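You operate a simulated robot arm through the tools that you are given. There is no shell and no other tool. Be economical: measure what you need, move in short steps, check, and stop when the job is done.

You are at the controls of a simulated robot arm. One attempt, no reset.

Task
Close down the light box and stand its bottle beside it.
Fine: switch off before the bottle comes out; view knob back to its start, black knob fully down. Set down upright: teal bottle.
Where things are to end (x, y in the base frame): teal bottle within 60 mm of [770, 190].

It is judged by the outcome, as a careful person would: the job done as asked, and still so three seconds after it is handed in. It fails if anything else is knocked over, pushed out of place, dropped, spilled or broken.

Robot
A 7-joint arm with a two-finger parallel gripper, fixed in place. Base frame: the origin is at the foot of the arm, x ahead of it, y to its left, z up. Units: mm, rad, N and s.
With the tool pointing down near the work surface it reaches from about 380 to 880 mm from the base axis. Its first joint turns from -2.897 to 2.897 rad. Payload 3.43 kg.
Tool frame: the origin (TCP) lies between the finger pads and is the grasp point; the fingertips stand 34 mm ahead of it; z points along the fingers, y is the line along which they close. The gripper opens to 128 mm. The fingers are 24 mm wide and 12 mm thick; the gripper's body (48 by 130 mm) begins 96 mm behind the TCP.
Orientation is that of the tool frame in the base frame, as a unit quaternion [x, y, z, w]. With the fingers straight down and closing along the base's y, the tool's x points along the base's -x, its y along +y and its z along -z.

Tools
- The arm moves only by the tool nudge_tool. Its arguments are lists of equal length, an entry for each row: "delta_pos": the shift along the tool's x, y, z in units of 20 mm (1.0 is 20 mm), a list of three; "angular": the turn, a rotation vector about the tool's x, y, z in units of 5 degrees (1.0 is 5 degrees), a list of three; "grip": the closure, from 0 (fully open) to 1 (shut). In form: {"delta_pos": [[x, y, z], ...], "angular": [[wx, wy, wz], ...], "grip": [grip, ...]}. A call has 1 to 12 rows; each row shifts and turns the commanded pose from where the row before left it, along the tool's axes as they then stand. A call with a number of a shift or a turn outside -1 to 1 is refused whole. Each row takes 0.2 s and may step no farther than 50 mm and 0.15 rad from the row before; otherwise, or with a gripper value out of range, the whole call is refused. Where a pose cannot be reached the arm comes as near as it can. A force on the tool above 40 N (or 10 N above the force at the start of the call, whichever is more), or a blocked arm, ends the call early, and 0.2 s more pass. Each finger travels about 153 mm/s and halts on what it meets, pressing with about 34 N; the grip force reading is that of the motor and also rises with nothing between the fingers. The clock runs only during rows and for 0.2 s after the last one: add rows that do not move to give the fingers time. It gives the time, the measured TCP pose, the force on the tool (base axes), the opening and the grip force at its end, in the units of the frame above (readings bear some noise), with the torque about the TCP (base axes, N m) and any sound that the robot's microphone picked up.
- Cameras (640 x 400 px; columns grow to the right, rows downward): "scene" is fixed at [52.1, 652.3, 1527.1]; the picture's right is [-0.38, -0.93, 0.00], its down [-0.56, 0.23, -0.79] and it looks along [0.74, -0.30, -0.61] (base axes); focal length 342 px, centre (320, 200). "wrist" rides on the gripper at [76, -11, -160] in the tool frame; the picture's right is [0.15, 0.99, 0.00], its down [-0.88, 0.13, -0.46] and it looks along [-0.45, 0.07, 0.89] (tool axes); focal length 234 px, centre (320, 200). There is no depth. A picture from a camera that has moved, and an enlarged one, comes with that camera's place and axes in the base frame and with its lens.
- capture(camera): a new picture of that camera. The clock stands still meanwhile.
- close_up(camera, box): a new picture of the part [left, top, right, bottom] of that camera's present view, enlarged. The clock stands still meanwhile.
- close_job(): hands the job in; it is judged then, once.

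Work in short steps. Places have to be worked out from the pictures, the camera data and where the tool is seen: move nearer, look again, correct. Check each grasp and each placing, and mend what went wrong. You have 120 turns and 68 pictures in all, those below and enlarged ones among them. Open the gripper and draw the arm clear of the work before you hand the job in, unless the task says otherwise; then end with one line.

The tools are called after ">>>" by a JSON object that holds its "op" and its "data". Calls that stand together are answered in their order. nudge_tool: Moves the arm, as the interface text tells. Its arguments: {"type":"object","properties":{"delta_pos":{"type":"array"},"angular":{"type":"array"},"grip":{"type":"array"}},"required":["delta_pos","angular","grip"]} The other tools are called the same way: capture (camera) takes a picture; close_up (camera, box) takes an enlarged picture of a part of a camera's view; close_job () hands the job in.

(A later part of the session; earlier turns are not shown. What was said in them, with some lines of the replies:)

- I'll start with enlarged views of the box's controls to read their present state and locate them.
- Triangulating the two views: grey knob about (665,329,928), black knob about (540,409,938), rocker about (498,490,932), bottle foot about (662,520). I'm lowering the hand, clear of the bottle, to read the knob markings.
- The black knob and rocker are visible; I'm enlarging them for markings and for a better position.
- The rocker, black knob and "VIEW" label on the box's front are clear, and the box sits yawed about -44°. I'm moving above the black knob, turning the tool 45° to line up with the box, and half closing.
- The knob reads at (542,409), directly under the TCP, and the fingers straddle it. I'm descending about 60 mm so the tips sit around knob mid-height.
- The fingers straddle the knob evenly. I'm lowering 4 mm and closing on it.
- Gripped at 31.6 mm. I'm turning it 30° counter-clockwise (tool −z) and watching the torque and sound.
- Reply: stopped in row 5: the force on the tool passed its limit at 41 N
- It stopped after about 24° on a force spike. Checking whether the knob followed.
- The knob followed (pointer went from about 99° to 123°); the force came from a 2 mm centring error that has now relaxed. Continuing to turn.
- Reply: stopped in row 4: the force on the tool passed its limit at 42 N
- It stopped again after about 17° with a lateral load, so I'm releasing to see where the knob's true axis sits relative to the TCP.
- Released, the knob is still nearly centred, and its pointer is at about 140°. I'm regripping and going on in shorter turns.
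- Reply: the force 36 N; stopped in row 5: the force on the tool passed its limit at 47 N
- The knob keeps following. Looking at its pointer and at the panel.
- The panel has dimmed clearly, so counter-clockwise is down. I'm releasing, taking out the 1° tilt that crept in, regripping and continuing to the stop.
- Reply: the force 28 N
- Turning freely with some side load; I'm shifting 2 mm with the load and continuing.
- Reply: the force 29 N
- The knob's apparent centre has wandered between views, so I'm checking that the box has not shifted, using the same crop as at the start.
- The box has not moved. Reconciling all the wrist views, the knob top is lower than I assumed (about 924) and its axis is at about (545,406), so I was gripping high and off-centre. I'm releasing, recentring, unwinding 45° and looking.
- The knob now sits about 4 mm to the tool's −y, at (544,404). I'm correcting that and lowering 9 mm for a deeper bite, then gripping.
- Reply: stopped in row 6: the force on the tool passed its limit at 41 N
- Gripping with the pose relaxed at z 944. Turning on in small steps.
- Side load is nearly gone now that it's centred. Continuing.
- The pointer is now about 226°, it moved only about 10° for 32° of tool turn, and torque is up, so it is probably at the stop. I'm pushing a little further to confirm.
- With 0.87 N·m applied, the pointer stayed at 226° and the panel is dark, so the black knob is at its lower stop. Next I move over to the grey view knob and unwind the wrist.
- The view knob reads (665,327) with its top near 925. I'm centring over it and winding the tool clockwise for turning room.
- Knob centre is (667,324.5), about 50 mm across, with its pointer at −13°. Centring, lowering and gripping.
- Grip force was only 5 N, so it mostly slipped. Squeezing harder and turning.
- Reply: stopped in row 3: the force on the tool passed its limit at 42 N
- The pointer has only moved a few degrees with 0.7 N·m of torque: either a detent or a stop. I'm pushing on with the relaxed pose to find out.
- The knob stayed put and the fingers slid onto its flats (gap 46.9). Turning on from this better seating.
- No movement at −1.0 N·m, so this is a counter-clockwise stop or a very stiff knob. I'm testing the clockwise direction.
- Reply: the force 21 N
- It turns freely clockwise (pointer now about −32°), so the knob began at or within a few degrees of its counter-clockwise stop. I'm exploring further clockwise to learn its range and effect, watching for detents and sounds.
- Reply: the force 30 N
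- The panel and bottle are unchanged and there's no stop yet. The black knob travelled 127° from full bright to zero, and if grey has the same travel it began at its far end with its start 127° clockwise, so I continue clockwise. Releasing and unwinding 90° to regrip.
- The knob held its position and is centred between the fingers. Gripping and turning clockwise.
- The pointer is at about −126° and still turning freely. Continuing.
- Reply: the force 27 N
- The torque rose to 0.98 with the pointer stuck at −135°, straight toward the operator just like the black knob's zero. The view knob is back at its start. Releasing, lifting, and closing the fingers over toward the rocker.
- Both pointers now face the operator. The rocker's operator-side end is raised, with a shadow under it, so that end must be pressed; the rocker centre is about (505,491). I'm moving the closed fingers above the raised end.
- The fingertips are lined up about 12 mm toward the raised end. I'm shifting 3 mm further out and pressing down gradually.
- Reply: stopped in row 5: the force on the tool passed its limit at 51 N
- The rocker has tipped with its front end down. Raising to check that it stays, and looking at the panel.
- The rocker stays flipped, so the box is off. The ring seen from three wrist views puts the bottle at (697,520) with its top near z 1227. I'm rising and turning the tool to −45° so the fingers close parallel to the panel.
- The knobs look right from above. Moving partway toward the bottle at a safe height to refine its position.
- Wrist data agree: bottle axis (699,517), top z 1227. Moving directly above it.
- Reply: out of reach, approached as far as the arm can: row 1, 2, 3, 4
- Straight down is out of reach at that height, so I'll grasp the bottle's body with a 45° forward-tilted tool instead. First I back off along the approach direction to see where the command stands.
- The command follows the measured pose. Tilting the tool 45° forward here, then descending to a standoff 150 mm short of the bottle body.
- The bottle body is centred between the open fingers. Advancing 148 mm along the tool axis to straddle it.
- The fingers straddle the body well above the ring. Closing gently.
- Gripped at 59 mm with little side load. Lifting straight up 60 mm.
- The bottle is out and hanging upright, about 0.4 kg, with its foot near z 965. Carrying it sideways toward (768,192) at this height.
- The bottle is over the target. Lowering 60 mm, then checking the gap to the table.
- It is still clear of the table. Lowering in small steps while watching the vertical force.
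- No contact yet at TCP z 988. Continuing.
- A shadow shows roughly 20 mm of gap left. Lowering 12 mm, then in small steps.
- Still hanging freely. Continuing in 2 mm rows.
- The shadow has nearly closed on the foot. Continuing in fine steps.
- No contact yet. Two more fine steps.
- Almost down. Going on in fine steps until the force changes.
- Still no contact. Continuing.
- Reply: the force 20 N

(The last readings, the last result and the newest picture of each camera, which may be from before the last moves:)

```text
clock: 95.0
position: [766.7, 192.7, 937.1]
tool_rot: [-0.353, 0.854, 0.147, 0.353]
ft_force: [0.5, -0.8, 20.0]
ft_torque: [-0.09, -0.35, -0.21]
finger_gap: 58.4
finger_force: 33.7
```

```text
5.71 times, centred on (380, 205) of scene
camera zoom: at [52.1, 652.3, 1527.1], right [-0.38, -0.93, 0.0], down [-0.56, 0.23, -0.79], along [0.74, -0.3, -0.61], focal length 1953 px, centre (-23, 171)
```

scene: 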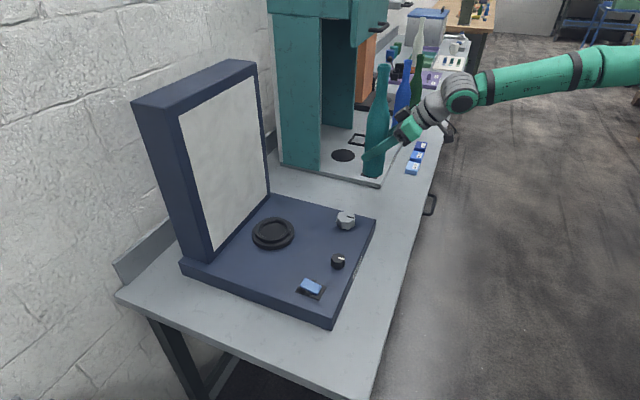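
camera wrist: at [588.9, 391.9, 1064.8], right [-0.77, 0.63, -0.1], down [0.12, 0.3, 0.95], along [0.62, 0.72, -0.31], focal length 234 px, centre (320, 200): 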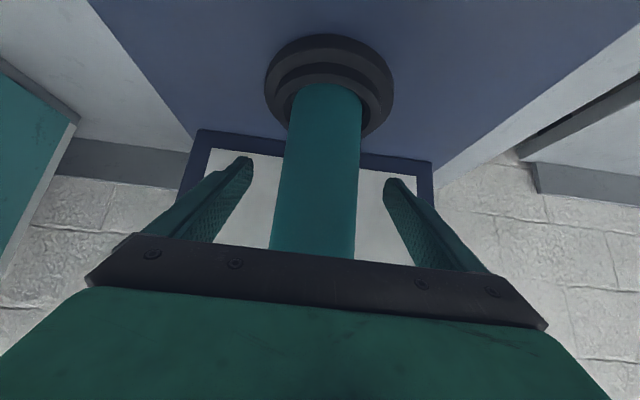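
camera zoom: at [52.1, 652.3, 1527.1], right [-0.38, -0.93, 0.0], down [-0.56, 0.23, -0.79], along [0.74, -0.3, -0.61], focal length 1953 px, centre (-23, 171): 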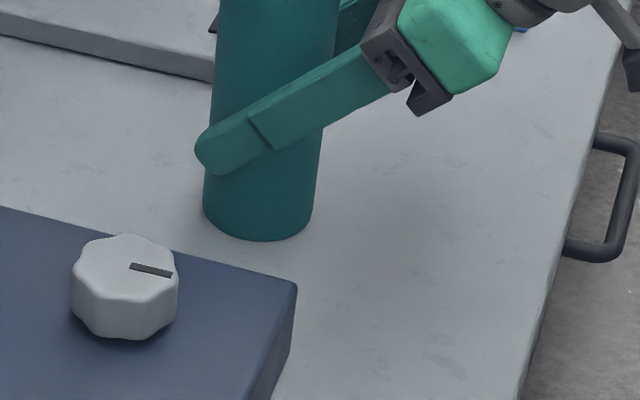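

The bottle is on the table (+20 N). Relieving 2 mm of press, then opening gradually.

>>> {"op": "nudge_tool", "data": {"delta_pos": [[-0.05, 0, -0.05], [0, 0, 0], [0, 0, 0], [0, 0, 0], [0, 0, 0], [0, 0, 0], [0, 0, 0], [0, 0, 0]], "angular": [[0, 0, 0], [0, 0, 0], [0, 0, 0], [0, 0, 0], [0, 0, 0], [0, 0, 0], [0, 0, 0], [0, 0, 0]], "grip": [0.85, 0.65, 0.55, 0.5, 0.4, 0.3, 0.15, 0.1]}}

>>> {"op": "close_up", "data": {"camera": "scene", "box": [310, 70, 470, 230]}}

>>> {"op": "capture", "data": {"camera": "wrist"}}

```text
clock: 96.8
position: [767.0, 191.5, 936.8]
tool_rot: [-0.353, 0.853, 0.148, 0.354]
ft_force: [-0.2, 0.3, -0.3]
ft_torque: [0.02, 0.01, 0.02]
finger_gap: 115.0
finger_force: 0.1
```

```text
2.50 times, centred on (390, 150) of scene
camera zoom: at [52.1, 652.3, 1527.1], right [-0.38, -0.93, 0.0], down [-0.56, 0.23, -0.79], along [0.74, -0.3, -0.61], focal length 854 px, centre (145, 325)
```

zoom: 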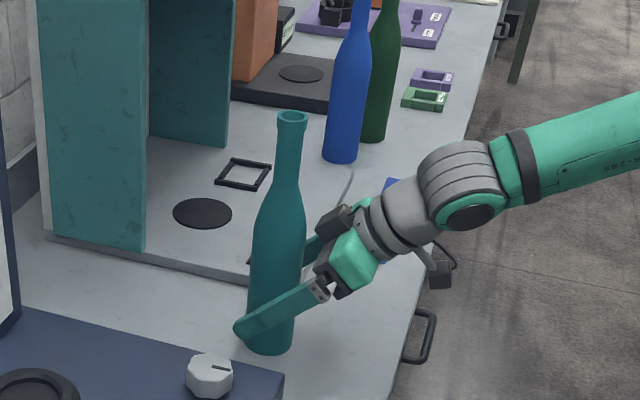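

```text
5 pictures are left
camera wrist: at [658.2, 67.5, 995.2], right [-0.77, 0.63, -0.1], down [0.12, 0.3, 0.95], along [0.62, 0.72, -0.31], focal length 234 px, centre (320, 200)
```

wrist: 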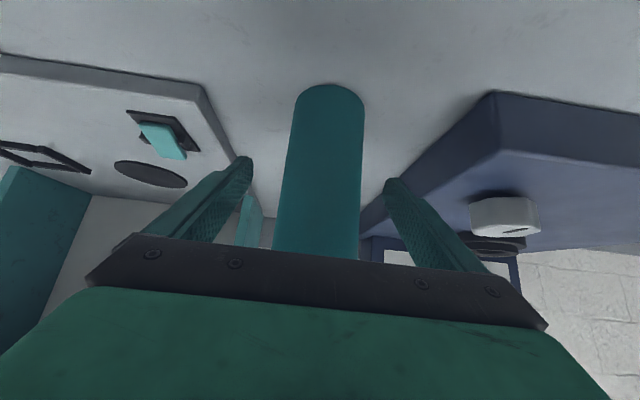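

The bottle stands upright and free between the open fingers. Withdrawing back and up along the tool axis.

>>> {"op": "nudge_tool", "data": {"delta_pos": [[0, 0, -0.5], [0, 0, -1], [0, 0, -1], [0, 0, -1], [0, 0, -1], [0, 0, -1], [0, 0, -1], [0, 0, -1], [0, 0, -1], [0, 0, -1], [0, 0, -1], [0, 0, -1]], "angular": [[0, 0, 0], [0, 0, 0], [0, 0, 0], [0, 0, 0], [0, 0, 0], [0, 0, 0], [0, 0, 0], [0, 0, 0], [0, 0, 0], [0, 0, 0], [0, 0, 0], [0, 0, 0]], "grip": [0.05, 0, 0, 0, 0, 0, 0, 0, 0, 0, 0, 0]}}

>>> {"op": "capture", "data": {"camera": "scene"}}

```text
clock: 99.4
position: [651.8, 76.3, 1098.4]
tool_rot: [-0.354, 0.853, 0.149, 0.352]
ft_force: [0.0, 0.7, 0.0]
ft_torque: [-0.01, -0.03, 0.0]
finger_gap: 128.0
finger_force: 0.0
```

```text
4 pictures are left
```

scene: 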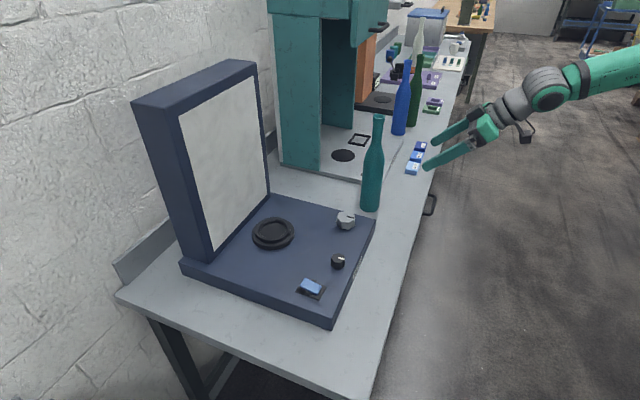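

The bottle stands upright at about (767,192). Both knobs are at their zero ends, the rocker is off, the box and neighbouring items are undisturbed, and the arm is clear. Handing in.

>>> {"op": "close_job", "data": {}}

```text
The job is handed in.
```

The light box is switched off, its black knob is fully down, and the teal bottle stands upright at about (767, 192). The view knob is turned clockwise to its end stop; with no markings on it, I judged that end to be its start because it points the same way as the black knob's zero.
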